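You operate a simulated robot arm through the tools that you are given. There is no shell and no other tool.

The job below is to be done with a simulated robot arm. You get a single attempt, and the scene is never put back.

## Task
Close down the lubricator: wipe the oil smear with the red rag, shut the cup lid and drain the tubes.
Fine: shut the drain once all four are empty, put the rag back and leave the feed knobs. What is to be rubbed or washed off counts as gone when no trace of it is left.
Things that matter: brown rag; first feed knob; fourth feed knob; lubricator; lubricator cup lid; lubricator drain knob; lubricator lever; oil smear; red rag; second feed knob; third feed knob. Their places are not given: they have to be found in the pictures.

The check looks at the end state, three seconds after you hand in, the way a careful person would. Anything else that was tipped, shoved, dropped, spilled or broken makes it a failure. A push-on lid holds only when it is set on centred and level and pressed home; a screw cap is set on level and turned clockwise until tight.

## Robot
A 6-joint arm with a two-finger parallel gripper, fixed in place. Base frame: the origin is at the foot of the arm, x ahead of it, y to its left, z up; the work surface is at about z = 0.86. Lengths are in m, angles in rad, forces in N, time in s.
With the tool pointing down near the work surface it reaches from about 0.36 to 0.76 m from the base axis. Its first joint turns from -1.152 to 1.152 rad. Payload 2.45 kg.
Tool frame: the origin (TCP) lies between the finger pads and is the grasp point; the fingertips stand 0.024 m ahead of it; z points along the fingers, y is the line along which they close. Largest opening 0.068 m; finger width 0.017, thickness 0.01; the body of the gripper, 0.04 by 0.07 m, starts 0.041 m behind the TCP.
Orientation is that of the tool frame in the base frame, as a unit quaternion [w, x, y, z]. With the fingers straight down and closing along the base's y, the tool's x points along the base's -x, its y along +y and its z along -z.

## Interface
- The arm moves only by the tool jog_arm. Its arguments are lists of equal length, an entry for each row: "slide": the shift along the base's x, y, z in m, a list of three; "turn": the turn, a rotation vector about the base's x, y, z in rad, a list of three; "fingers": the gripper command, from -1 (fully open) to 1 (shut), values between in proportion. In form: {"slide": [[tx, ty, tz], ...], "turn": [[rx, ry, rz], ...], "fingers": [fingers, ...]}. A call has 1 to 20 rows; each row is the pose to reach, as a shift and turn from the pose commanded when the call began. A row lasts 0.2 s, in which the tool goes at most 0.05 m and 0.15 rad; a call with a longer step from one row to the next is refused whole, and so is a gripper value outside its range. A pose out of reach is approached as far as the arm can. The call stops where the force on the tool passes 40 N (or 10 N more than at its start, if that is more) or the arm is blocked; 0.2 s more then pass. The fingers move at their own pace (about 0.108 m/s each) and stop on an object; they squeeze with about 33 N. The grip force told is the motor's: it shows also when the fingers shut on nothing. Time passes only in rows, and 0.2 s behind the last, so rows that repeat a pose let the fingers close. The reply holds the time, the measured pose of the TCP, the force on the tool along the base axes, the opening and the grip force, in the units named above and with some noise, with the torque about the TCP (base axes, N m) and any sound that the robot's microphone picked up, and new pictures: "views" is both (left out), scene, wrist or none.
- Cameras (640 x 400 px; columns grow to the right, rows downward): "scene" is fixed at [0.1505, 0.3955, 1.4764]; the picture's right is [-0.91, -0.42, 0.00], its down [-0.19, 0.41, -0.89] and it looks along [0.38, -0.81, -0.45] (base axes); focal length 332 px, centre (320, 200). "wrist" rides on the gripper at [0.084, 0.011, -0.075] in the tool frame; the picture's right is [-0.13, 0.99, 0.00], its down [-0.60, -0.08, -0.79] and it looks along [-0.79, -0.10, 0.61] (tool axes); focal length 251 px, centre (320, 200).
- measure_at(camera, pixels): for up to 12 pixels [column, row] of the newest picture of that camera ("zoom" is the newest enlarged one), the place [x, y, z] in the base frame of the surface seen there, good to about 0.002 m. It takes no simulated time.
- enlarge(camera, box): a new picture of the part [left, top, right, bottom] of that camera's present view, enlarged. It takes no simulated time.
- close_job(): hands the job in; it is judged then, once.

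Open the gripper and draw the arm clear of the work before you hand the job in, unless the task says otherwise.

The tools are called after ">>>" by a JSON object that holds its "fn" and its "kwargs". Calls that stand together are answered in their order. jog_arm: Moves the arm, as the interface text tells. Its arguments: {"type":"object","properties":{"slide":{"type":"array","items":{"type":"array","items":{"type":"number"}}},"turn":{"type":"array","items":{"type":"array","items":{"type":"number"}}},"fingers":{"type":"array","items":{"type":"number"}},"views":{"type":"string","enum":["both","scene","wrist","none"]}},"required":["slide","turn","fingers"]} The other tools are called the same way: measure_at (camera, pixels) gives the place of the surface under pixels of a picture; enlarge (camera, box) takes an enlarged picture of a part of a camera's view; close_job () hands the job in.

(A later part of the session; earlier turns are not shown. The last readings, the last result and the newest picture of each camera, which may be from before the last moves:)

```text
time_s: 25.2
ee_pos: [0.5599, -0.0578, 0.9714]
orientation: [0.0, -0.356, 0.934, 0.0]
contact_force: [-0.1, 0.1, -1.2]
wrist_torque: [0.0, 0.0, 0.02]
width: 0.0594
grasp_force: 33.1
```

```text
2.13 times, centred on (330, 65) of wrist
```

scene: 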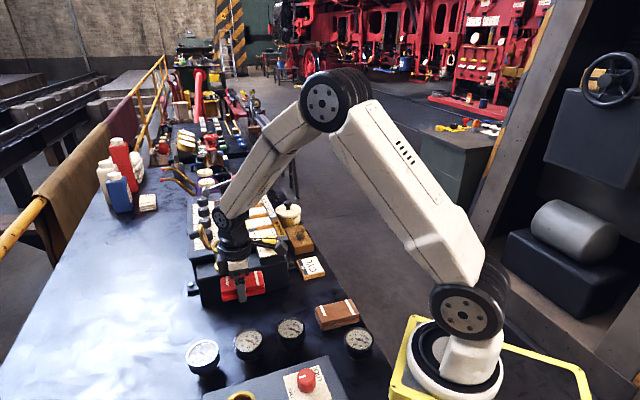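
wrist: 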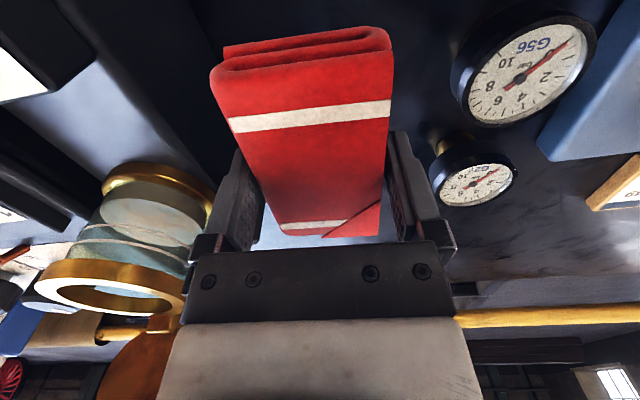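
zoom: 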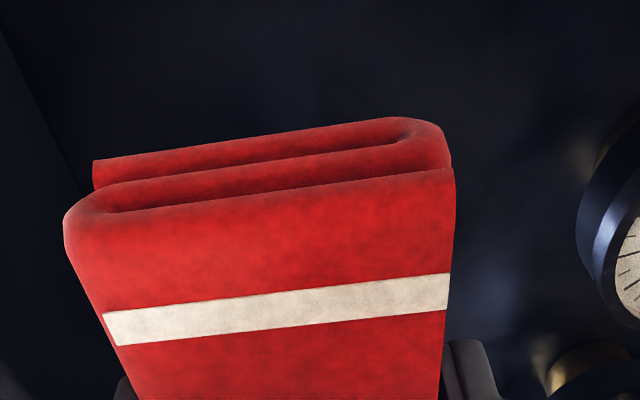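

No trace visible, but the arm's shadow covers the spot, so to be sure I lower again for a second, slightly wider pass.

>>> {"fn": "jog_arm", "kwargs": {"slide": [[0, 0, -0.02], [0, 0, -0.04], [0, 0, -0.058], [0, 0, -0.072], [0, 0, -0.08], [0, 0, -0.083], [0, 0, -0.0855], [0, 0, -0.0855]], "turn": [[0, 0, 0], [0, 0, 0], [0, 0, 0], [0, 0, 0], [0, 0, 0], [0, 0, 0], [0, 0, 0], [0, 0, 0]], "fingers": [1, 1, 1, 1, 1, 1, 1, 1], "views": "none"}}

>>> {"fn": "jog_arm", "kwargs": {"slide": [[-0.0074, -0.0067, 0], [-0.0164, -0.0147, 0], [-0.0223, -0.02, 0], [-0.0283, -0.0133, 0], [-0.039, -0.0014, 0], [-0.0274, 0.0089, 0], [-0.0147, 0.0202, 0], [-0.0007, 0.0327, 0], [0.0057, 0.0386, 0], [0.0143, 0.0289, 0], [0.0223, 0.02, 0], [0.0111, 0.01, 0], [0, 0, 0], [-0.0074, -0.0067, 0], [-0.0156, -0.02, 0], [-0.0103, -0.0334, 0], [0.0031, -0.0214, 0], [0.0172, -0.0087, 0], [0.0306, 0.0033, 0], [0.0223, 0.0126, 0]], "turn": [[0, 0, 0], [0, 0, 0], [0, 0, 0], [0, 0, 0], [0, 0, 0], [0, 0, 0], [0, 0, 0], [0, 0, 0], [0, 0, 0], [0, 0, 0], [0, 0, 0], [0, 0, 0], [0, 0, 0], [0, 0, 0], [0, 0, 0], [0, 0, 0], [0, 0, 0], [0, 0, 0], [0, 0, 0], [0, 0, 0]], "fingers": [1, 1, 1, 1, 1, 1, 1, 1, 1, 1, 1, 1, 1, 1, 1, 1, 1, 1, 1, 1], "views": "both"}}

```text
time_s: 27.0
ee_pos: [0.5614, -0.0568, 0.8868]
orientation: [0.0, -0.357, 0.934, 0.0]
contact_force: [-2.6, -0.1, 5.3]
wrist_torque: [0.14, -0.19, 0.03]
width: 0.059
grasp_force: 33.2
```

```text
time_s: 31.2
ee_pos: [0.5816, -0.0445, 0.8845]
orientation: [0.002, -0.357, 0.934, 0.0]
contact_force: [5.6, -2.2, 10.6]
wrist_torque: [-0.1, 0.02, 0.12]
width: 0.0591
grasp_force: 32.4
```

scene: 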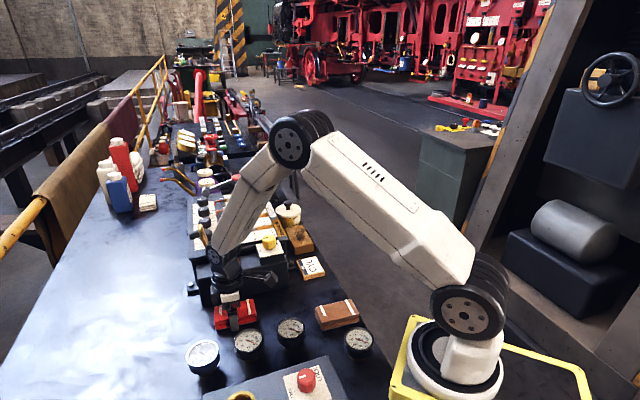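
wrist: 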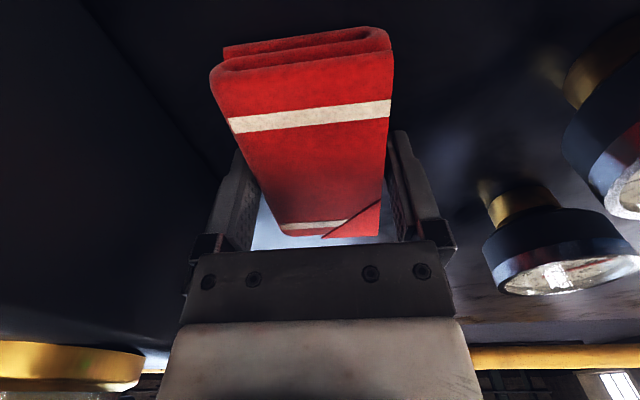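

Second pass done, rag still held. I lift it and carry it back by the same route to above its original place.

>>> {"fn": "jog_arm", "kwargs": {"slide": [[0, 0, 0.004], [0, 0, 0.012], [0, 0, 0.022], [0, 0, 0.033], [0, 0, 0.043], [0, 0, 0.0485], [-0.0073, -0.0057, 0.0485], [-0.0219, -0.0171, 0.0485], [-0.0401, -0.0314, 0.0485], [-0.0602, -0.0471, 0.0485], [-0.082, -0.0642, 0.0485], [-0.1039, -0.0813, 0.0485], [-0.1258, -0.0984, 0.0485], [-0.1458, -0.1141, 0.0485], [-0.1641, -0.1283, 0.0485], [-0.1768, -0.1383, 0.0485], [-0.178, -0.147, 0.0485], [-0.17, -0.156, 0.0485], [-0.16, -0.168, 0.0485], [-0.1523, -0.1766, 0.0485]], "turn": [[0, 0, 0], [0, 0, 0], [0, 0, 0], [0, 0, 0], [0, 0, 0], [0, 0, 0], [0, 0, 0], [0, 0, 0], [0, 0, 0], [0, 0, 0], [0, 0, 0], [0, 0, 0], [0, 0, 0], [0, 0, 0], [0, 0, 0], [0, 0, 0], [0, 0, 0], [0, 0, 0], [0, 0, 0], [0, 0, 0]], "fingers": [1, 1, 1, 1, 1, 1, 1, 1, 1, 1, 1, 1, 1, 1, 1, 1, 1, 1, 1, 1], "views": "both"}}

>>> {"fn": "enlarge", "kwargs": {"camera": "scene", "box": [205, 290, 295, 350]}}

```text
time_s: 35.4
ee_pos: [0.4313, -0.2235, 0.9333]
orientation: [0.0, -0.356, 0.934, 0.0]
contact_force: [-0.2, -0.1, -0.6]
wrist_torque: [0.01, 0.0, -0.02]
width: 0.0593
grasp_force: 33.0
```

scene: 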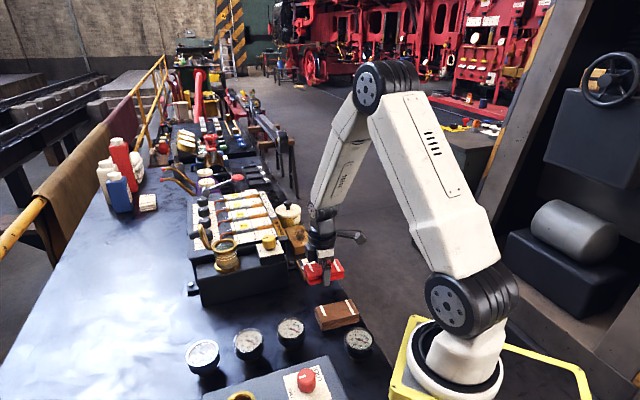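
wrist: 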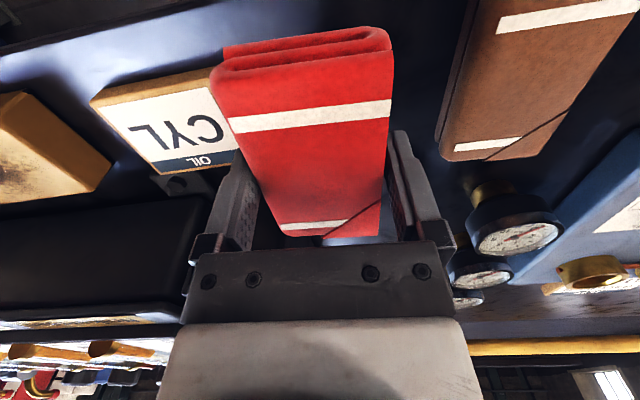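

```text
6.67 times, centred on (250, 320) of scene
```

zoom: 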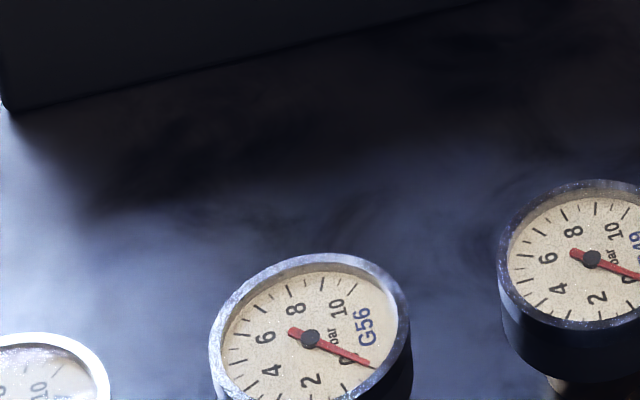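

The smear spot is clean with no trace at (250,320). I lower the rag to its original place, open and rise.

>>> {"fn": "jog_arm", "kwargs": {"slide": [[0, 0, -0.012], [0, 0, -0.025], [0, 0, -0.035], [0, 0, -0.041], [0, 0, -0.044], [0, 0, -0.0465], [0, 0, -0.0465], [0, 0, -0.0465], [0, 0, -0.0465], [0, 0, -0.0465], [0, 0, -0.04], [0, 0, -0.03], [0, 0, -0.01], [0, 0, 0.03], [0, 0, 0.07], [0, 0, 0.11], [0, 0, 0.11]], "turn": [[0, 0, -0.007], [0, 0, -0.007], [0, 0, -0.007], [0, 0, -0.007], [0, 0, -0.007], [0, 0, -0.007], [0, 0, -0.007], [0, 0, -0.007], [0, 0, -0.007], [0, 0, -0.007], [0, 0, -0.007], [0, 0, -0.007], [0, 0, -0.007], [0, 0, -0.007], [0, 0, -0.007], [0, 0, -0.007], [0, 0, -0.007]], "fingers": [1, 1, 1, 1, 1, 1, 1, -1, -1, -1, -1, -1, -1, -1, -1, -1, -1], "views": "both"}}

>>> {"fn": "enlarge", "kwargs": {"camera": "scene", "box": [295, 265, 365, 335]}}

>>> {"fn": "measure_at", "kwargs": {"camera": "zoom", "pixels": [[174, 88], [200, 158], [204, 192], [346, 55], [388, 125], [390, 150], [280, 110], [300, 165], [240, 55], [280, 240], [405, 180], [150, 75]]}}

```text
time_s: 39.0
ee_pos: [0.4287, -0.2211, 1.0443]
orientation: [0.001, -0.354, 0.935, 0.0]
contact_force: [-0.8, 0.7, -0.2]
wrist_torque: [0.03, -0.05, -0.02]
width: 0.068
grasp_force: 0.1
```

scene: 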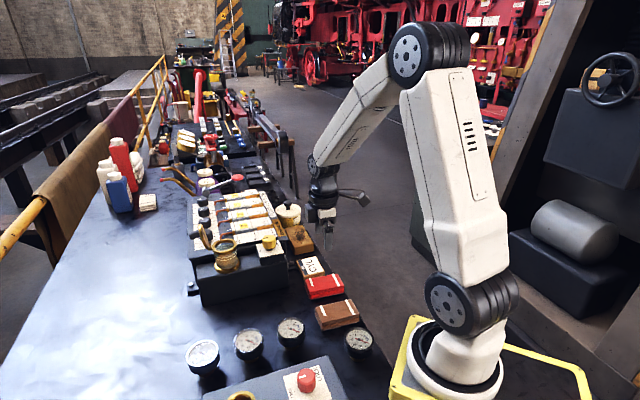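
wrist: 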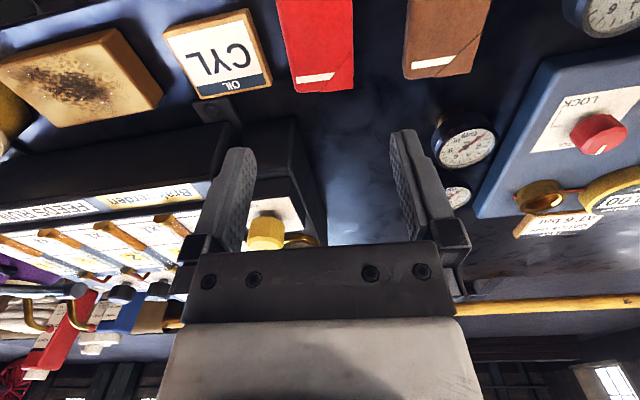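

```text
5.71 times, centred on (330, 300) of scene
```

zoom: 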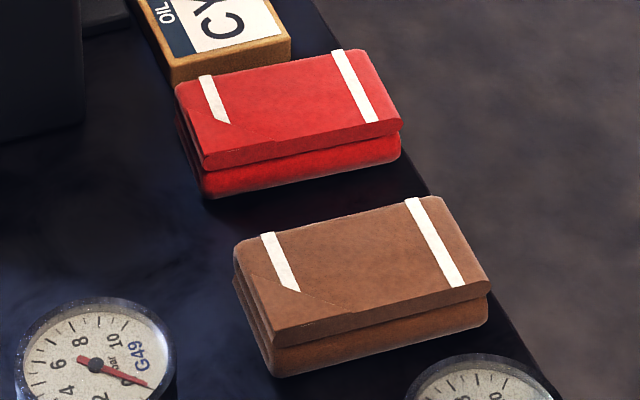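

```text
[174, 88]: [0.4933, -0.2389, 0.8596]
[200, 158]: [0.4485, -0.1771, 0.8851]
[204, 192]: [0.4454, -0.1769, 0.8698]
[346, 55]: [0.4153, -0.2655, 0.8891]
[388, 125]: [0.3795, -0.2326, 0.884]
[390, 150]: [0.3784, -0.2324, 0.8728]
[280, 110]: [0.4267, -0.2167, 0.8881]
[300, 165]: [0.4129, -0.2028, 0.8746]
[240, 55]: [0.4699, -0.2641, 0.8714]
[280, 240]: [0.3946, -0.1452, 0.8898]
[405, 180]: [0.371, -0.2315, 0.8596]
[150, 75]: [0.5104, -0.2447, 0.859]
```

The rag is back within ~2 mm of its place. Next is the lid: I zoom hard onto the cup and lid around (205–245, 225–275) and measure it.

>>> {"fn": "enlarge", "kwargs": {"camera": "scene", "box": [184, 218, 250, 262]}}

```text
9.09 times, centred on (217, 240) of scene
```

zoom: 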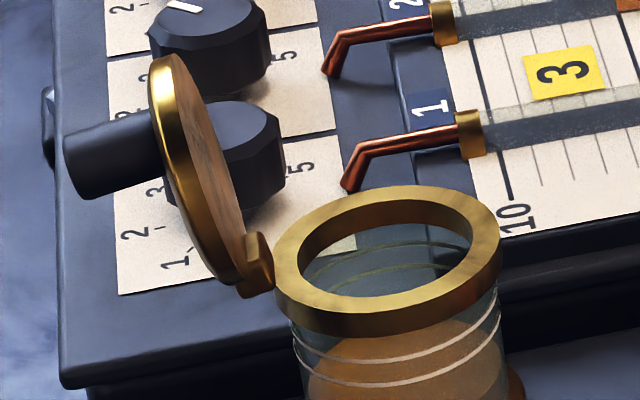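

>>> {"fn": "measure_at", "kwargs": {"camera": "zoom", "pixels": [[172, 60], [158, 90], [175, 150], [195, 220], [225, 275], [75, 165], [110, 130], [145, 120], [110, 170], [80, 190], [255, 265], [230, 170]]}}

>>> {"fn": "measure_at", "kwargs": {"camera": "zoom", "pixels": [[285, 285], [340, 322], [420, 315], [480, 270], [495, 225], [460, 195], [400, 190], [330, 207], [285, 245], [240, 150], [260, 130], [255, 110]]}}

>>> {"fn": "measure_at", "kwargs": {"camera": "zoom", "pixels": [[230, 115], [215, 10], [350, 145], [380, 50], [470, 130], [70, 375], [300, 340], [600, 230], [540, 170], [560, 110], [45, 120], [590, 70]]}}

```text
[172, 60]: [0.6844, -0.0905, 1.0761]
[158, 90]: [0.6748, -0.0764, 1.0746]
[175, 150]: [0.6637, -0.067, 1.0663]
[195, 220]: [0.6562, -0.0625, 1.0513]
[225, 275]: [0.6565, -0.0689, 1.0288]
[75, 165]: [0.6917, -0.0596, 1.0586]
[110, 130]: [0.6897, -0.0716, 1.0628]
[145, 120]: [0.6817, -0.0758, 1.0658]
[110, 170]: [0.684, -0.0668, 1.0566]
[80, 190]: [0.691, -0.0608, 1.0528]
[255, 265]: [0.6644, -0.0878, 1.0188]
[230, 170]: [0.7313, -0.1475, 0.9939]
```

```text
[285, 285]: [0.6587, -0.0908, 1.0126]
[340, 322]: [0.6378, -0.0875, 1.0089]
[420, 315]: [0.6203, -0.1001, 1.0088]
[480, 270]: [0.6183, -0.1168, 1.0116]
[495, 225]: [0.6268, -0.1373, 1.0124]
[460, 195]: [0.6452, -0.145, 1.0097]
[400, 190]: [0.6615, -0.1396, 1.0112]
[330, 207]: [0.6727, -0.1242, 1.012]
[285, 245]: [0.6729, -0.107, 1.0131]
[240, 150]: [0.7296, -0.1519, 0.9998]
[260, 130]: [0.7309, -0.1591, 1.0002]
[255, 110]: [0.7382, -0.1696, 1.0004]
```

```text
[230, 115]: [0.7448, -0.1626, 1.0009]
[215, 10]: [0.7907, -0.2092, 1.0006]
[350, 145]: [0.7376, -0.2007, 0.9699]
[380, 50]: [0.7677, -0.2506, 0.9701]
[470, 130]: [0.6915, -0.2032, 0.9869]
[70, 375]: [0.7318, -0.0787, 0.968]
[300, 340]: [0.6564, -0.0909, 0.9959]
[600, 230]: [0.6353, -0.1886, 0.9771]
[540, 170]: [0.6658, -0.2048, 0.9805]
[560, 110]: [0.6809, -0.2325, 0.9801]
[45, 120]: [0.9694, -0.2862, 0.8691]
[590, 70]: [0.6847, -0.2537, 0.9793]
```

Lid geometry: hinge on the +x+y side of the cup (u direction 45°), lid standing at ~98°, black handle end near (0.692,-0.060,1.055), cup centre (0.6455,-0.1165). I rise, close the fingers and go behind the lid handle at about (0.72,-0.042), staying high.

>>> {"fn": "jog_arm", "kwargs": {"slide": [[0, 0, 0.045], [0, 0, 0.09], [0.025, 0.016, 0.117], [0.063, 0.039, 0.117], [0.101, 0.063, 0.117], [0.139, 0.086, 0.117], [0.177, 0.11, 0.117], [0.215, 0.134, 0.117], [0.253, 0.157, 0.117], [0.2905, 0.1803, 0.117], [0.2905, 0.1803, 0.117]], "turn": [[0, 0, 0], [0, 0, 0.02], [0, 0, 0.04], [0, 0, 0.063], [0, 0, 0.063], [0, 0, 0.063], [0, 0, 0.063], [0, 0, 0.063], [0, 0, 0.063], [0, 0, 0.063], [0, 0, 0.063]], "fingers": [-1, 1, 1, 1, 1, 1, 1, 1, 1, 1, 1], "views": "both"}}

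```text
time_s: 41.4
ee_pos: [0.72, -0.0423, 1.1612]
orientation: [-0.001, -0.383, 0.924, 0.0]
contact_force: [0.3, 0.3, 1.2]
wrist_torque: [0.01, 0.04, -0.01]
width: 0.0001
grasp_force: 23.7
```

scene: 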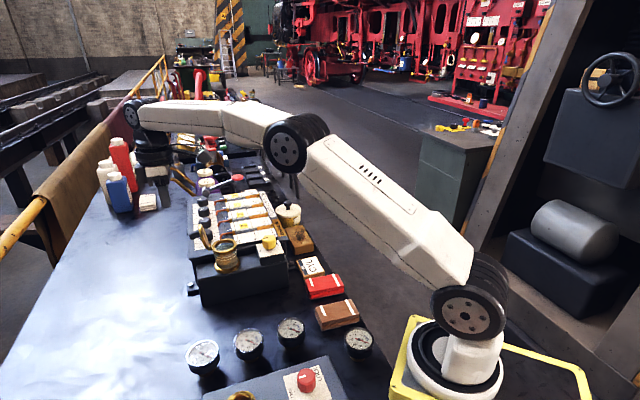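
wrist: 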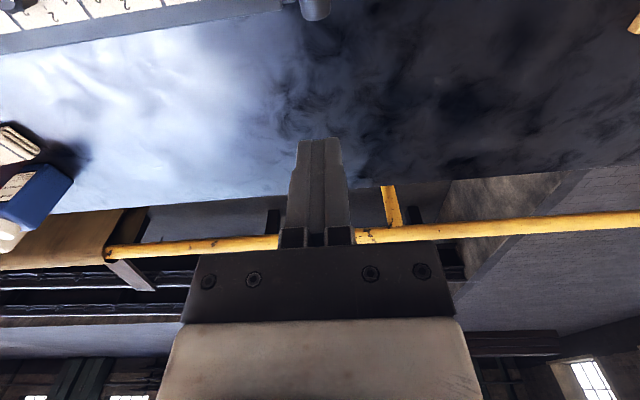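

The handle appears at wrist (314,5), centred ahead of the fingers. I lower 9 cm so the tips sit at handle height, ~2 cm behind its end.

>>> {"fn": "jog_arm", "kwargs": {"slide": [[0, 0, -0.03], [0, 0, -0.06], [0, 0, -0.08], [0, 0, -0.091], [0, 0, -0.091]], "turn": [[0, 0, 0], [0, 0, 0], [0, 0, 0], [0, 0, 0], [0, 0, 0]], "fingers": [1, 1, 1, 1, 1], "views": "both"}}

>>> {"fn": "enlarge", "kwargs": {"camera": "scene", "box": [150, 190, 270, 270]}}

```text
time_s: 42.6
ee_pos: [0.723, -0.0403, 1.0676]
orientation: [0.0, -0.383, 0.924, 0.0]
contact_force: [0.5, -0.3, 0.1]
wrist_torque: [0.0, -0.01, -0.01]
width: 0.0
grasp_force: 23.5
```

scene: 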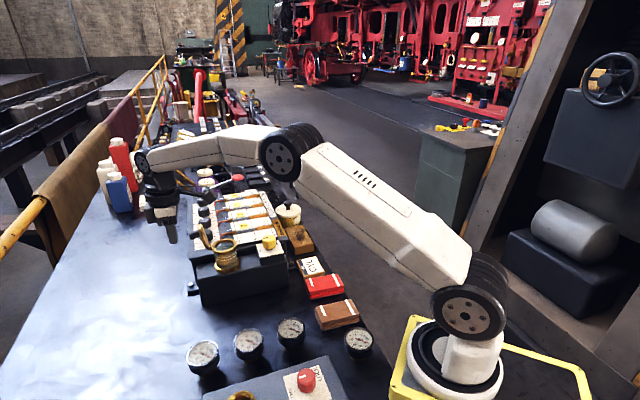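
wrist: 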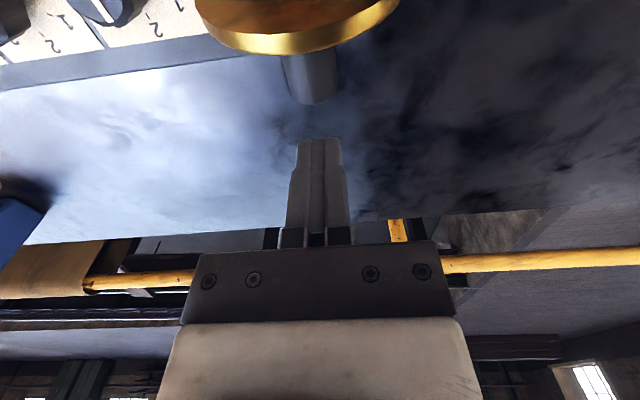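

```text
5.00 times, centred on (210, 230) of scene
```

zoom: 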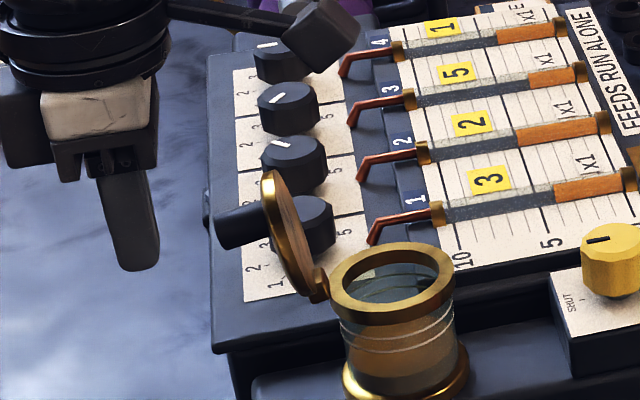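

Alignment with the handle is good (handle at wrist column ~311, as expected for the skewed camera). I push horizontally toward the cup (-u) in small steps, first 4.5 cm.

>>> {"fn": "jog_arm", "kwargs": {"slide": [[-0.0057, -0.0057, 0], [-0.0113, -0.0113, 0], [-0.0156, -0.0156, 0], [-0.0198, -0.0198, 0], [-0.024, -0.024, 0], [-0.0283, -0.0283, 0], [-0.0318, -0.0318, 0], [-0.0318, -0.0318, 0]], "turn": [[0, 0, 0], [0, 0, 0], [0, 0, 0], [0, 0, 0], [0, 0, 0], [0, 0, 0], [0, 0, 0], [0, 0, 0]], "fingers": [1, 1, 1, 1, 1, 1, 1, 1], "views": "both"}}

>>> {"fn": "enlarge", "kwargs": {"camera": "scene", "box": [150, 190, 270, 270]}}

```text
time_s: 44.4
ee_pos: [0.6894, -0.0731, 1.068]
orientation: [0.0, -0.382, 0.924, -0.001]
contact_force: [-0.2, -0.5, 0.0]
wrist_torque: [0.0, 0.0, -0.01]
width: 0.0
grasp_force: 23.7
```

scene: 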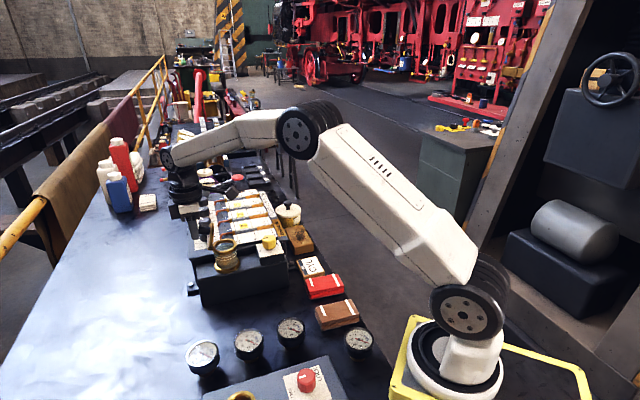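
wrist: 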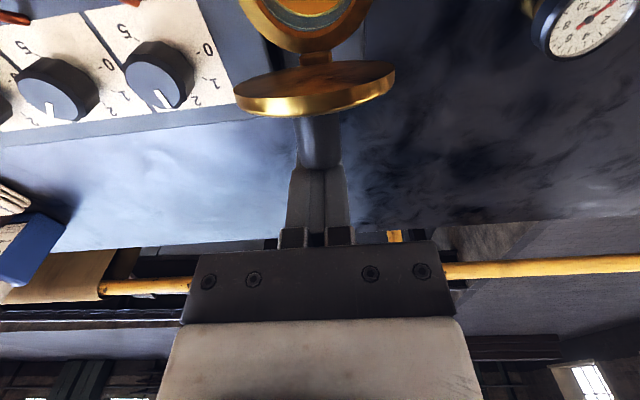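

```text
5.00 times, centred on (210, 230) of scene
```

zoom: 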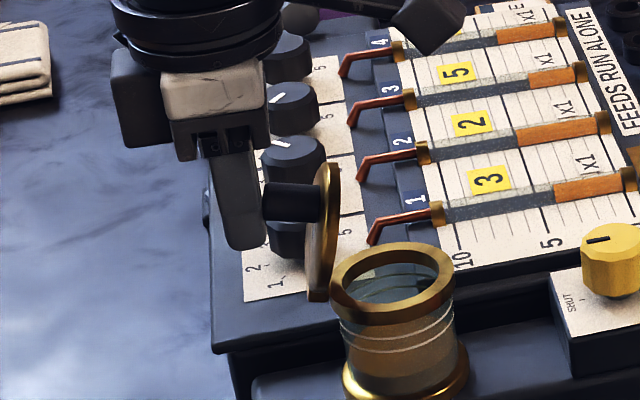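

The finger pushes the handle and the lid is now about upright. I continue 2.5 cm more in small steps.

>>> {"fn": "jog_arm", "kwargs": {"slide": [[-0.0035, -0.0035, 0], [-0.007, -0.007, 0], [-0.0105, -0.0105, 0], [-0.014, -0.014, 0], [-0.0177, -0.0177, 0], [-0.0177, -0.0177, 0]], "turn": [[0, 0, 0], [0, 0, 0], [0, 0, 0], [0, 0, 0], [0, 0, 0], [0, 0, 0]], "fingers": [1, 1, 1, 1, 1, 1], "views": "both"}}

>>> {"fn": "enlarge", "kwargs": {"camera": "scene", "box": [150, 190, 270, 270]}}

```text
time_s: 45.8
ee_pos: [0.6711, -0.0907, 1.0685]
orientation: [0.0, -0.383, 0.924, -0.001]
contact_force: [0.5, -1.0, -0.5]
wrist_torque: [0.0, -0.01, 0.01]
width: 0.0
grasp_force: 24.2
```

scene: 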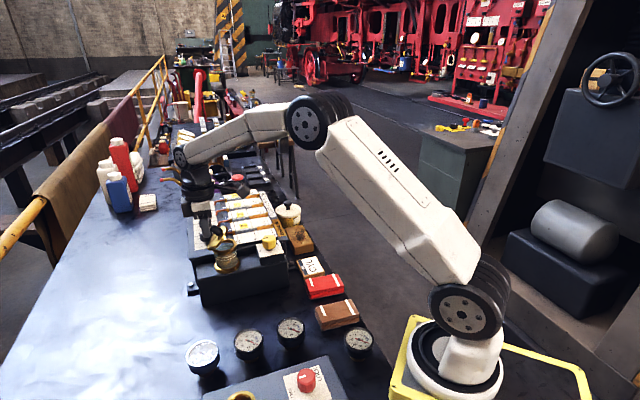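
wrist: 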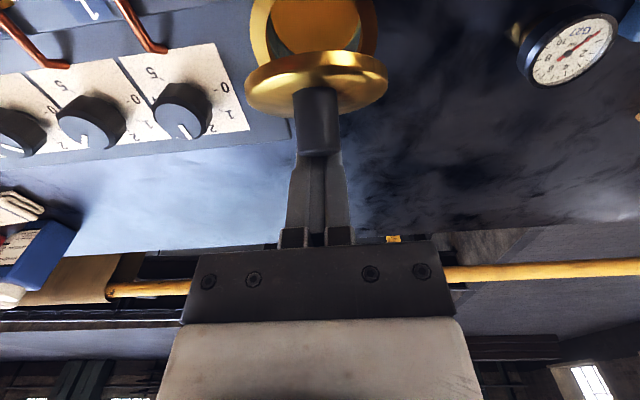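

```text
5.00 times, centred on (210, 230) of scene
```

zoom: 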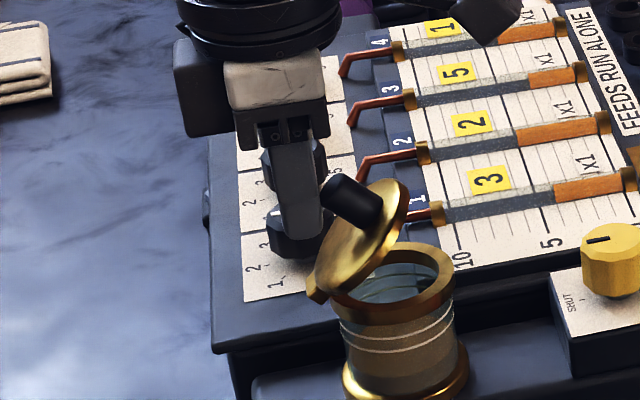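

The lid is closing nicely (about 55° now) with almost no force. I push on another 2.5 cm.

>>> {"fn": "jog_arm", "kwargs": {"slide": [[-0.0035, -0.0035, 0], [-0.007, -0.007, 0], [-0.0105, -0.0105, 0], [-0.014, -0.014, 0], [-0.0177, -0.0177, 0], [-0.0177, -0.0177, 0]], "turn": [[0, 0, 0], [0, 0, 0], [0, 0, 0], [0, 0, 0], [0, 0, 0], [0, 0, 0]], "fingers": [1, 1, 1, 1, 1, 1], "views": "both"}}

>>> {"fn": "enlarge", "kwargs": {"camera": "scene", "box": [150, 190, 270, 270]}}

```text
time_s: 47.2
ee_pos: [0.6525, -0.1075, 1.0691]
orientation: [0.0, -0.383, 0.924, 0.001]
contact_force: [0.4, 0.1, -1.6]
wrist_torque: [0.03, -0.01, -0.01]
width: 0.0
grasp_force: 24.0
```

scene: 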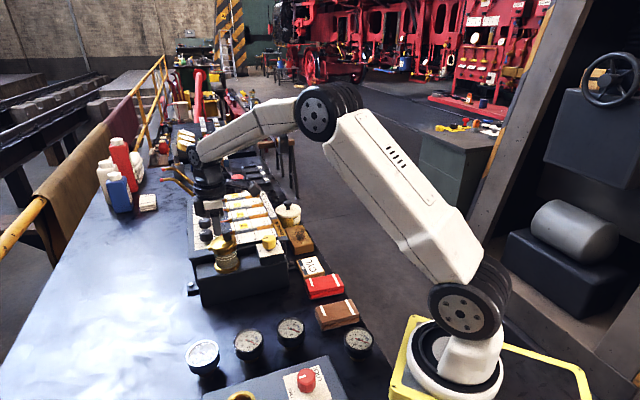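
wrist: 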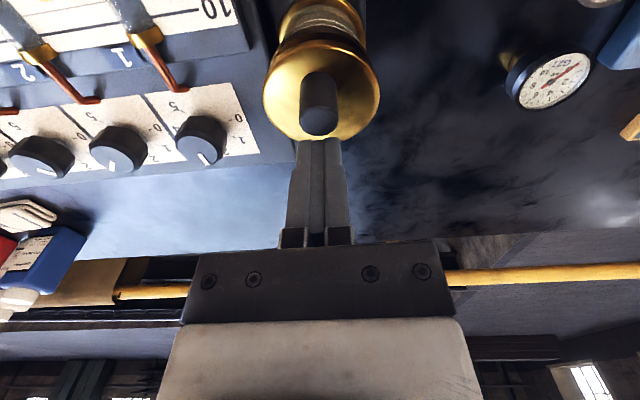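

```text
5.00 times, centred on (210, 230) of scene
```

zoom: 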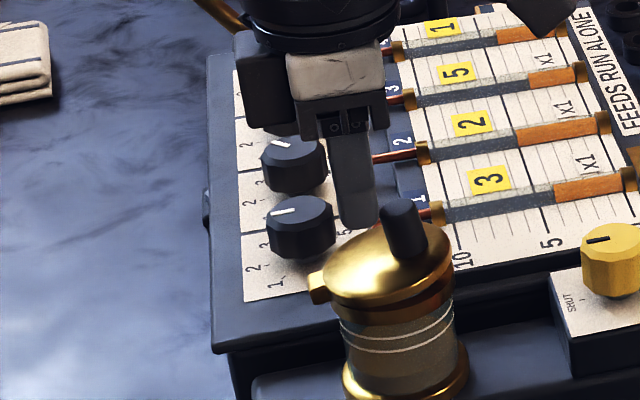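

The lid is nearly shut with the handle upright. I back off, rise, and look at whether it is fully seated.

>>> {"fn": "jog_arm", "kwargs": {"slide": [[0.006, 0.006, 0], [0.012, 0.012, 0.01], [0.014, 0.014, 0.05], [0.03, 0.03, 0.08], [0.06, 0.06, 0.1], [0.06, 0.06, 0.1]], "turn": [[0, 0, 0], [0, 0, 0], [0, 0, 0], [0, 0, 0], [0, 0, 0], [0, 0, 0]], "fingers": [1, 1, 1, 1, 1, 1], "views": "both"}}

>>> {"fn": "enlarge", "kwargs": {"camera": "scene", "box": [190, 215, 260, 275]}}

```text
time_s: 48.6
ee_pos: [0.7156, -0.0497, 1.168]
orientation: [0.0, -0.382, 0.924, 0.0]
contact_force: [0.1, -0.7, 0.2]
wrist_torque: [0.01, -0.02, -0.02]
width: 0.0001
grasp_force: 23.4
```

scene: 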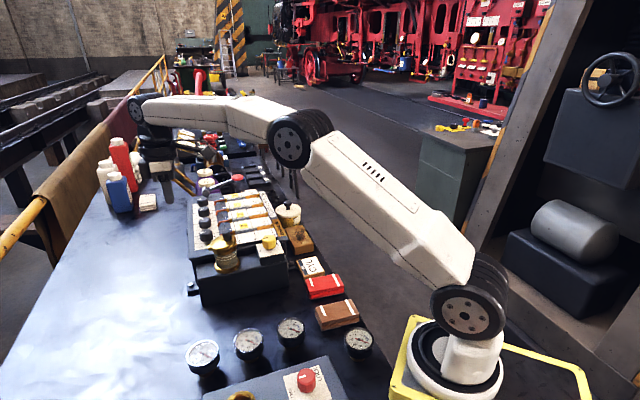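
wrist: 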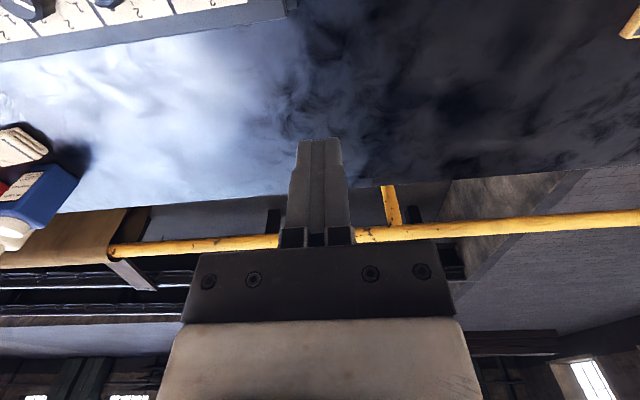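

```text
6.67 times, centred on (225, 245) of scene
```

zoom: 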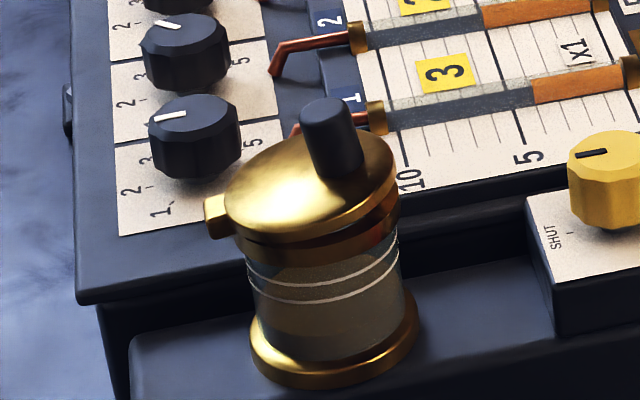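

The lid appears still slightly tilted (handle leaning left, gap on the right). I measure the handle top and lid edge heights.

>>> {"fn": "measure_at", "kwargs": {"camera": "zoom", "pixels": [[328, 108], [305, 118], [350, 112], [330, 135], [340, 165], [235, 195], [280, 215], [340, 195], [385, 160], [270, 160], [395, 180], [300, 230]]}}

>>> {"fn": "enlarge", "kwargs": {"camera": "scene", "box": [205, 228, 245, 258]}}

```text
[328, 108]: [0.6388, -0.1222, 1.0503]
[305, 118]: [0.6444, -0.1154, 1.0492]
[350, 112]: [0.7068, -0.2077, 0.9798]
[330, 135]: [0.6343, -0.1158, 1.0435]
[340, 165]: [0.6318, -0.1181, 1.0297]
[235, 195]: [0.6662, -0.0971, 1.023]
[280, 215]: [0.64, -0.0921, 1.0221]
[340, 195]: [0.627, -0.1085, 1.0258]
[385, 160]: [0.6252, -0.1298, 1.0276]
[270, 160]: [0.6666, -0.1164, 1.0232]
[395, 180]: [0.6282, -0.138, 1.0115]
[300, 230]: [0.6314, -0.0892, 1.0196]
```

```text
13.33 times, centred on (225, 243) of scene
```

zoom: 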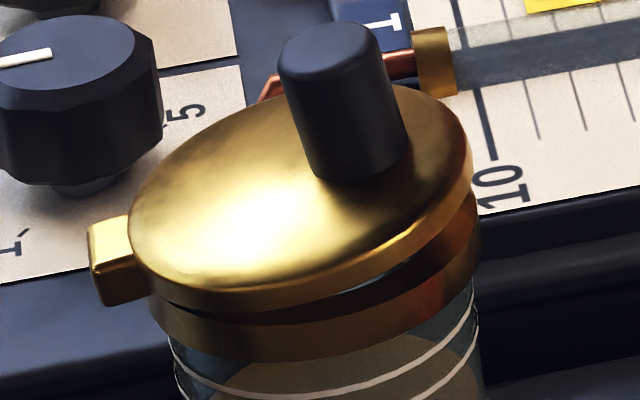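

There is a wedge gap at the right: the lid is still ~10° open. I move the closed fingertips above the handle top (0.640,-0.121,1.050) and press down gently.

>>> {"fn": "jog_arm", "kwargs": {"slide": [[-0.025, -0.025, 0], [-0.05, -0.05, 0], [-0.0743, -0.0741, -0.01], [-0.0743, -0.0741, -0.05], [-0.0743, -0.0741, -0.08], [-0.0743, -0.0741, -0.09], [-0.0743, -0.0741, -0.094], [-0.0743, -0.0741, -0.097], [-0.0743, -0.0741, -0.1], [-0.0743, -0.0741, -0.1]], "turn": [[0, 0, 0], [0, 0, 0], [0, 0, 0], [0, 0, 0], [0, 0, 0], [0, 0, 0], [0, 0, 0], [0, 0, 0], [0, 0, 0], [0, 0, 0]], "fingers": [1, 1, 1, 1, 1, 1, 1, 1, 1, 1], "views": "both"}}

>>> {"fn": "enlarge", "kwargs": {"camera": "scene", "box": [190, 215, 260, 275]}}

```text
time_s: 50.8
ee_pos: [0.6404, -0.1229, 1.0695]
orientation: [0.0, -0.383, 0.924, -0.001]
contact_force: [-0.2, -0.5, -0.2]
wrist_torque: [0.01, -0.01, 0.0]
width: 0.0
grasp_force: 23.1
```

scene: 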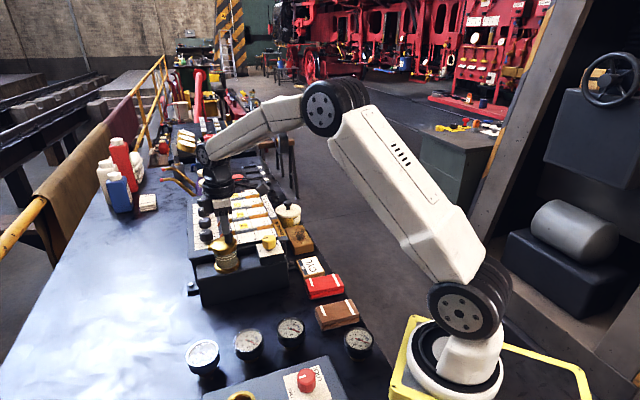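
wrist: 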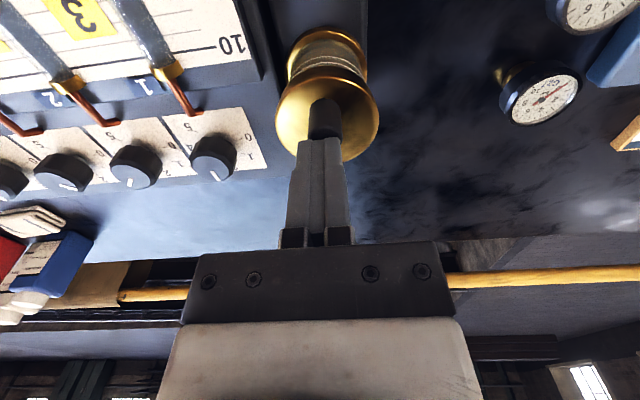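

```text
6.67 times, centred on (225, 245) of scene
```

zoom: 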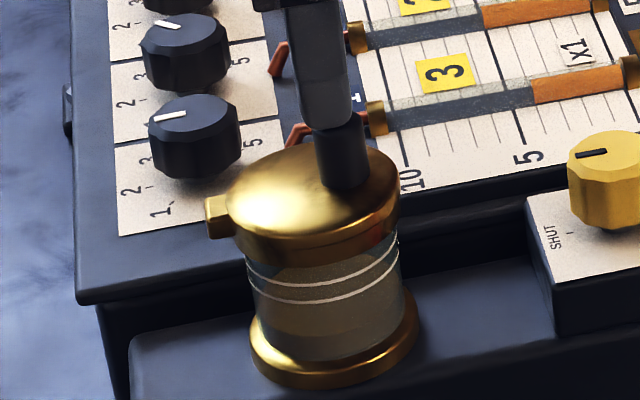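

The lid now looks level and flush; contact force is about zero. I press a few millimetres more to be sure it seats home.

>>> {"fn": "jog_arm", "kwargs": {"slide": [[0, 0, -0.0015], [0, 0, -0.003], [0, 0, -0.0045], [0, 0, -0.006], [0, 0, -0.006]], "turn": [[0, 0, 0], [0, 0, 0], [0, 0, 0], [0, 0, 0], [0, 0, 0]], "fingers": [1, 1, 1, 1, 1], "views": "none"}}

>>> {"fn": "enlarge", "kwargs": {"camera": "scene", "box": [205, 228, 245, 258]}}

```text
time_s: 52.0
ee_pos: [0.6411, -0.1238, 1.067]
orientation: [0.003, -0.382, 0.924, -0.002]
contact_force: [-10.9, -4.1, 37.5]
wrist_torque: [-0.07, 0.4, 0.04]
width: 0.0003
grasp_force: 23.6
```

```text
13.33 times, centred on (225, 243) of scene
```

zoom: 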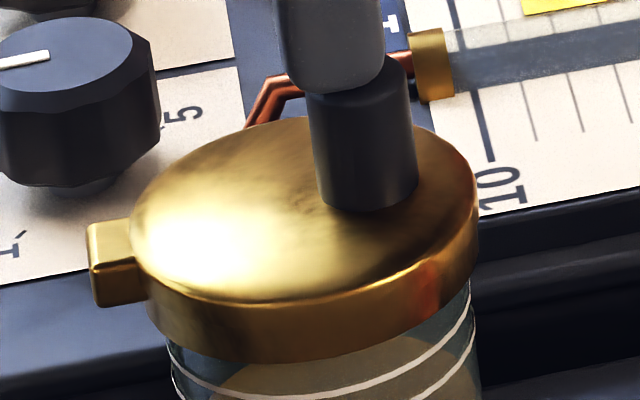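

The lid is pressed home (37 N reaction, no gap). I rise straight up and check that it stays shut.

>>> {"fn": "jog_arm", "kwargs": {"slide": [[0, 0, 0.01], [0, 0, 0.04], [0, 0, 0.08], [0, 0, 0.12], [-0.02, -0.01, 0.14], [-0.02, -0.01, 0.14]], "turn": [[0, 0, 0], [0, 0, 0], [0, 0, 0], [0, 0, 0], [0, 0, 0], [0, 0, 0]], "fingers": [1, 1, 1, 1, -1, -1], "views": "both"}}

>>> {"fn": "enlarge", "kwargs": {"camera": "scene", "box": [190, 215, 290, 285]}}

```text
time_s: 53.4
ee_pos: [0.6176, -0.1355, 1.2027]
orientation: [0.0, -0.383, 0.924, 0.001]
contact_force: [0.0, 0.2, 0.9]
wrist_torque: [0.02, -0.02, 0.02]
width: 0.0682
grasp_force: 0.1
```

scene: 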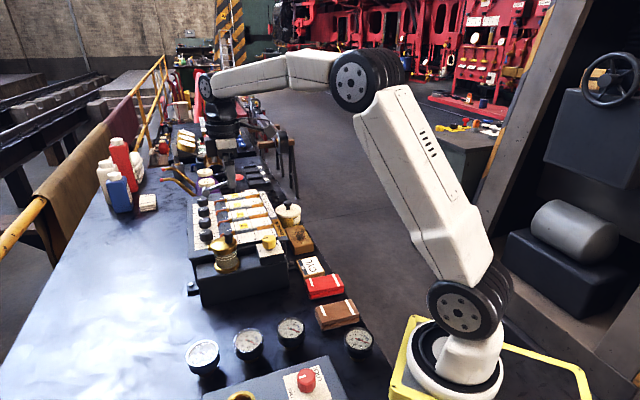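
wrist: 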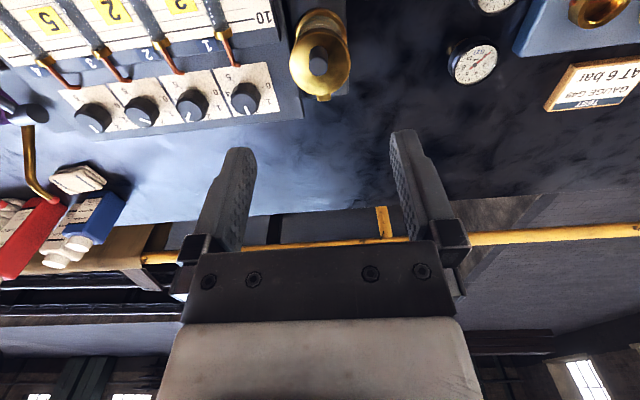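

```text
5.71 times, centred on (240, 250) of scene
```

zoom: 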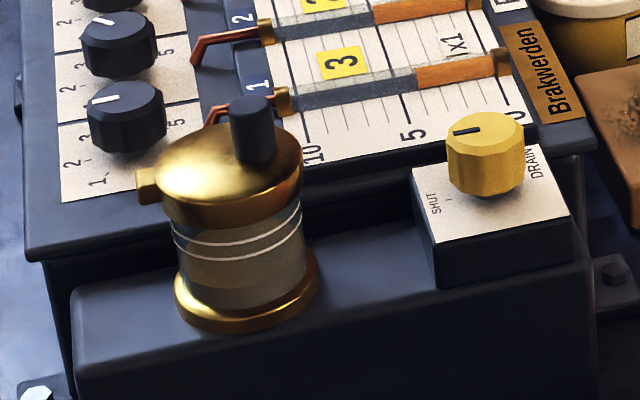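

The lid stays shut. Now I move the open gripper near the drain knob so the wrist camera sees its plate from above and I can find the DRAIN mark.

>>> {"fn": "jog_arm", "kwargs": {"slide": [[-0.022, -0.024, -0.01], [-0.045, -0.048, -0.02], [-0.0675, -0.071, -0.028], [-0.0675, -0.071, -0.028]], "turn": [[0, 0, 0], [0, 0, 0], [0, 0, 0], [0, 0, 0]], "fingers": [-1, -1, -1, -1], "views": "both"}}

>>> {"fn": "enlarge", "kwargs": {"camera": "wrist", "box": [240, 0, 400, 120]}}

```text
time_s: 54.4
ee_pos: [0.5495, -0.207, 1.176]
orientation: [0.0, -0.382, 0.924, 0.0]
contact_force: [0.1, 0.4, 0.0]
wrist_torque: [-0.02, -0.02, 0.0]
width: 0.068
grasp_force: 0.1
```

scene: 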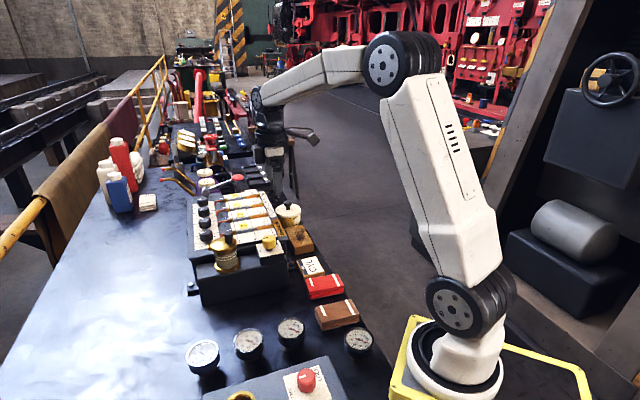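
wrist: 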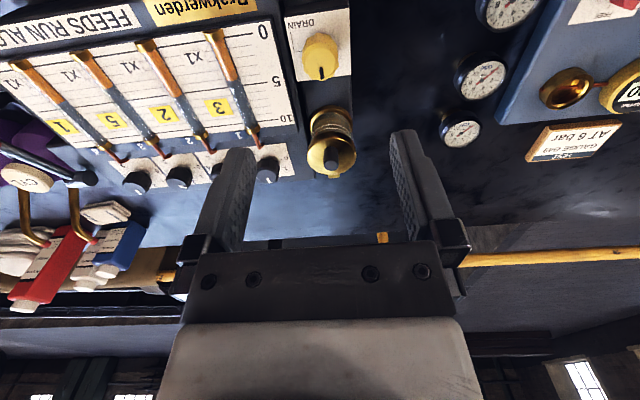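

```text
3.33 times, centred on (320, 60) of wrist
```

zoom: 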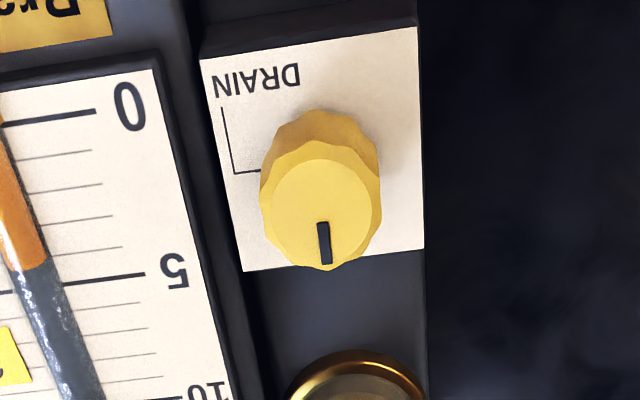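

The plate shows a leader line from DRAIN to a mark at the left of the knob (zoom (245,171)), i.e. 90° clockwise from SHUT (pointer now points down in this view). I measure the knob precisely.

>>> {"fn": "measure_at", "kwargs": {"camera": "zoom", "pixels": [[320, 205], [324, 255], [268, 205], [375, 205], [320, 165], [320, 120], [245, 172], [232, 172], [222, 110], [250, 262], [412, 240], [408, 40]]}}

>>> {"fn": "measure_at", "kwargs": {"camera": "scene", "pixels": [[269, 238], [262, 239], [276, 237], [269, 245], [268, 235], [280, 205], [262, 232], [250, 225], [290, 230]]}}

```text
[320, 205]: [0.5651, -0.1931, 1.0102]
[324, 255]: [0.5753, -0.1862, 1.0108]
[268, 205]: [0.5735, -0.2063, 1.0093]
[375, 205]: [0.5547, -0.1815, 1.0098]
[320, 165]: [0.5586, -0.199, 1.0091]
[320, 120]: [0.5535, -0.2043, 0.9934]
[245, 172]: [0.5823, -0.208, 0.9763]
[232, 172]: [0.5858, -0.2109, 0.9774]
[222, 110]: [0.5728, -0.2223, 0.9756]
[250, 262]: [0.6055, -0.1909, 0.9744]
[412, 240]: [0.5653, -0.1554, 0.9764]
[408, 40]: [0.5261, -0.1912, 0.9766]
```

```text
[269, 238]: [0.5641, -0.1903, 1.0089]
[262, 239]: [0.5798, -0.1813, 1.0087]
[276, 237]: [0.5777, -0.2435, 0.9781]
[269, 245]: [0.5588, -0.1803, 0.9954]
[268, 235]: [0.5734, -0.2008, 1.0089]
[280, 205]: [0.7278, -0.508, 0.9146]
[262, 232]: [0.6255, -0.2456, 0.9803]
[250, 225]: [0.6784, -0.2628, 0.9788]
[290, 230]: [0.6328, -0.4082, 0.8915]
```

Knob centre ≈ (0.5655,-0.192), top z 1.010, about 0.031 m wide. I move above it with open fingers and lower to just above the top to check alignment.

>>> {"fn": "jog_arm", "kwargs": {"slide": [[0.014, 0.012, -0.03], [0.014, 0.012, -0.065], [0.014, 0.012, -0.1], [0.014, 0.012, -0.125], [0.014, 0.012, -0.125]], "turn": [[0, 0, 0], [0, 0, 0], [0, 0, 0], [0, 0, 0], [0, 0, 0]], "fingers": [-1, -1, -1, -1, -1], "views": "both"}}

>>> {"fn": "enlarge", "kwargs": {"camera": "wrist", "box": [200, 40, 440, 220]}}

>>> {"fn": "enlarge", "kwargs": {"camera": "scene", "box": [230, 180, 320, 260]}}

```text
time_s: 55.6
ee_pos: [0.5669, -0.1933, 1.0516]
orientation: [-0.001, -0.383, 0.924, 0.0]
contact_force: [-0.9, -0.7, 0.1]
wrist_torque: [-0.03, -0.01, 0.01]
width: 0.068
grasp_force: 0.1
```

scene: 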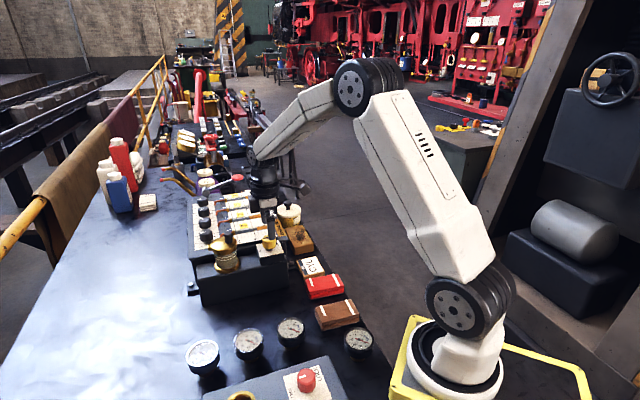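
wrist: 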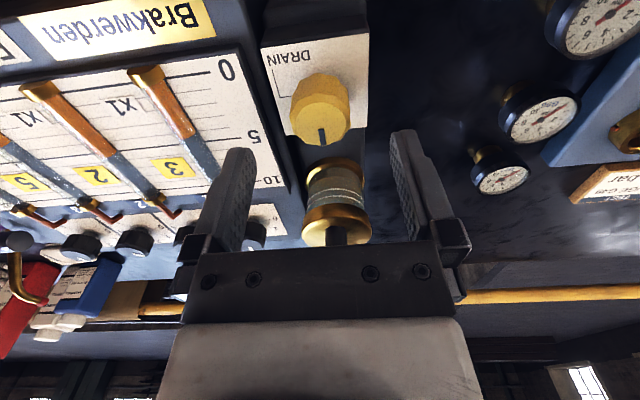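

```text
2.22 times, centred on (320, 130) of wrist
```

zoom: 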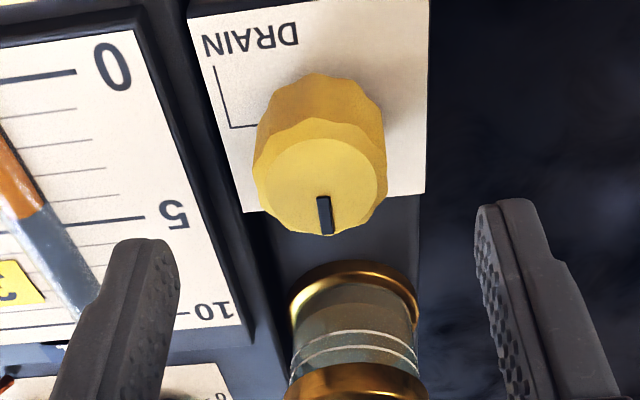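

```text
5.00 times, centred on (275, 220) of scene
```

zoom: 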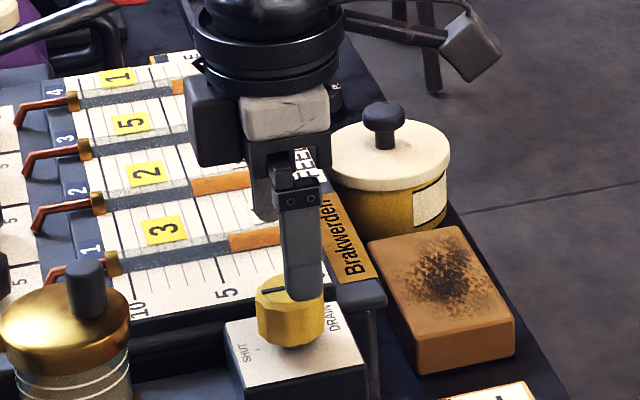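

The knob is centred left-right (col 319) and about 2 mm toward the camera, so I shift by (-0.0015,-0.0015), lower so tips are ~1 cm above the plate, and close on the knob.

>>> {"fn": "jog_arm", "kwargs": {"slide": [[-0.0015, -0.0015, -0.015], [-0.0015, -0.0015, -0.03], [-0.0015, -0.0015, -0.04], [-0.0015, -0.0015, -0.04], [-0.0015, -0.0015, -0.04], [-0.0015, -0.0015, -0.04], [-0.0015, -0.0015, -0.04]], "turn": [[0, 0, 0], [0, 0, 0], [0, 0, 0], [0, 0, 0], [0, 0, 0], [0, 0, 0], [0, 0, 0]], "fingers": [-1, -1, -1, -1, 1, 1, 1], "views": "both"}}

>>> {"fn": "enlarge", "kwargs": {"camera": "wrist", "box": [200, 60, 440, 260]}}

>>> {"fn": "enlarge", "kwargs": {"camera": "scene", "box": [190, 180, 310, 270]}}

```text
time_s: 57.2
ee_pos: [0.5661, -0.1934, 1.0109]
orientation: [0.0, -0.383, 0.924, -0.002]
contact_force: [7.0, -5.0, -6.4]
wrist_torque: [0.12, 0.06, -0.02]
width: 0.0336
grasp_force: 45.8
```

scene: 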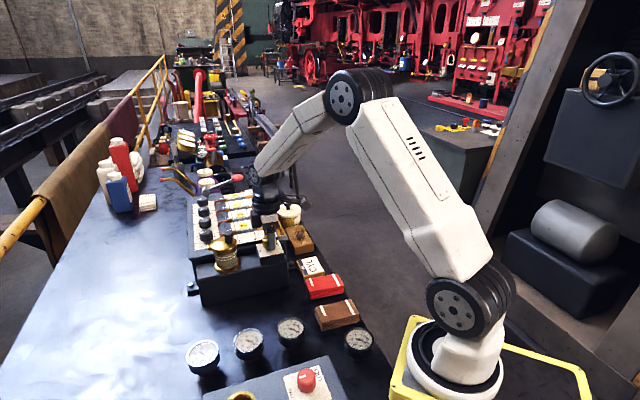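
wrist: 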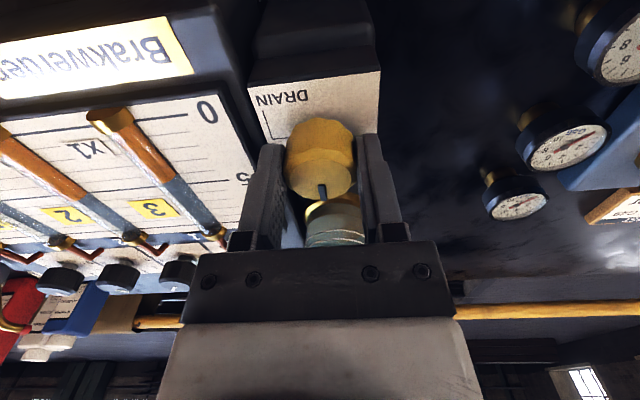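

```text
2.00 times, centred on (320, 160) of wrist
```

zoom: 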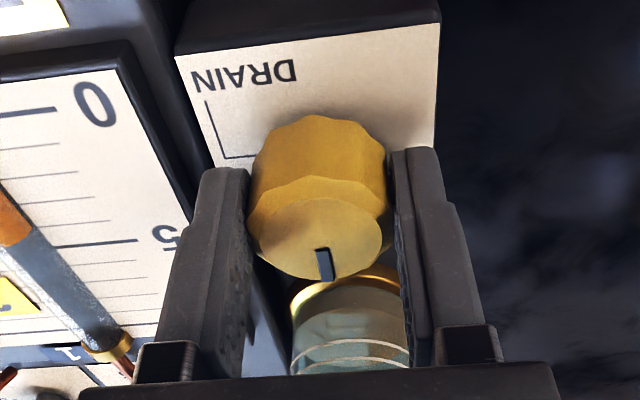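

```text
4.44 times, centred on (250, 225) of scene
```

zoom: 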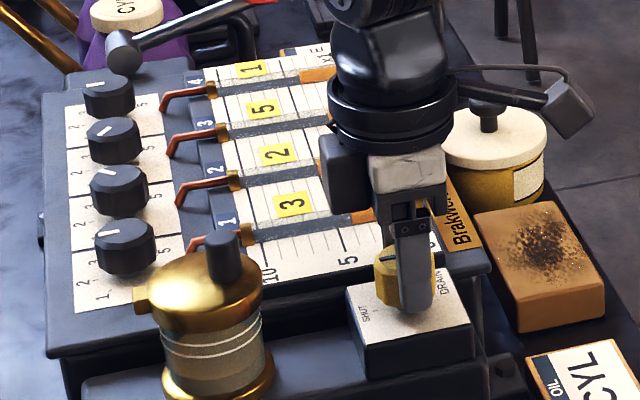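

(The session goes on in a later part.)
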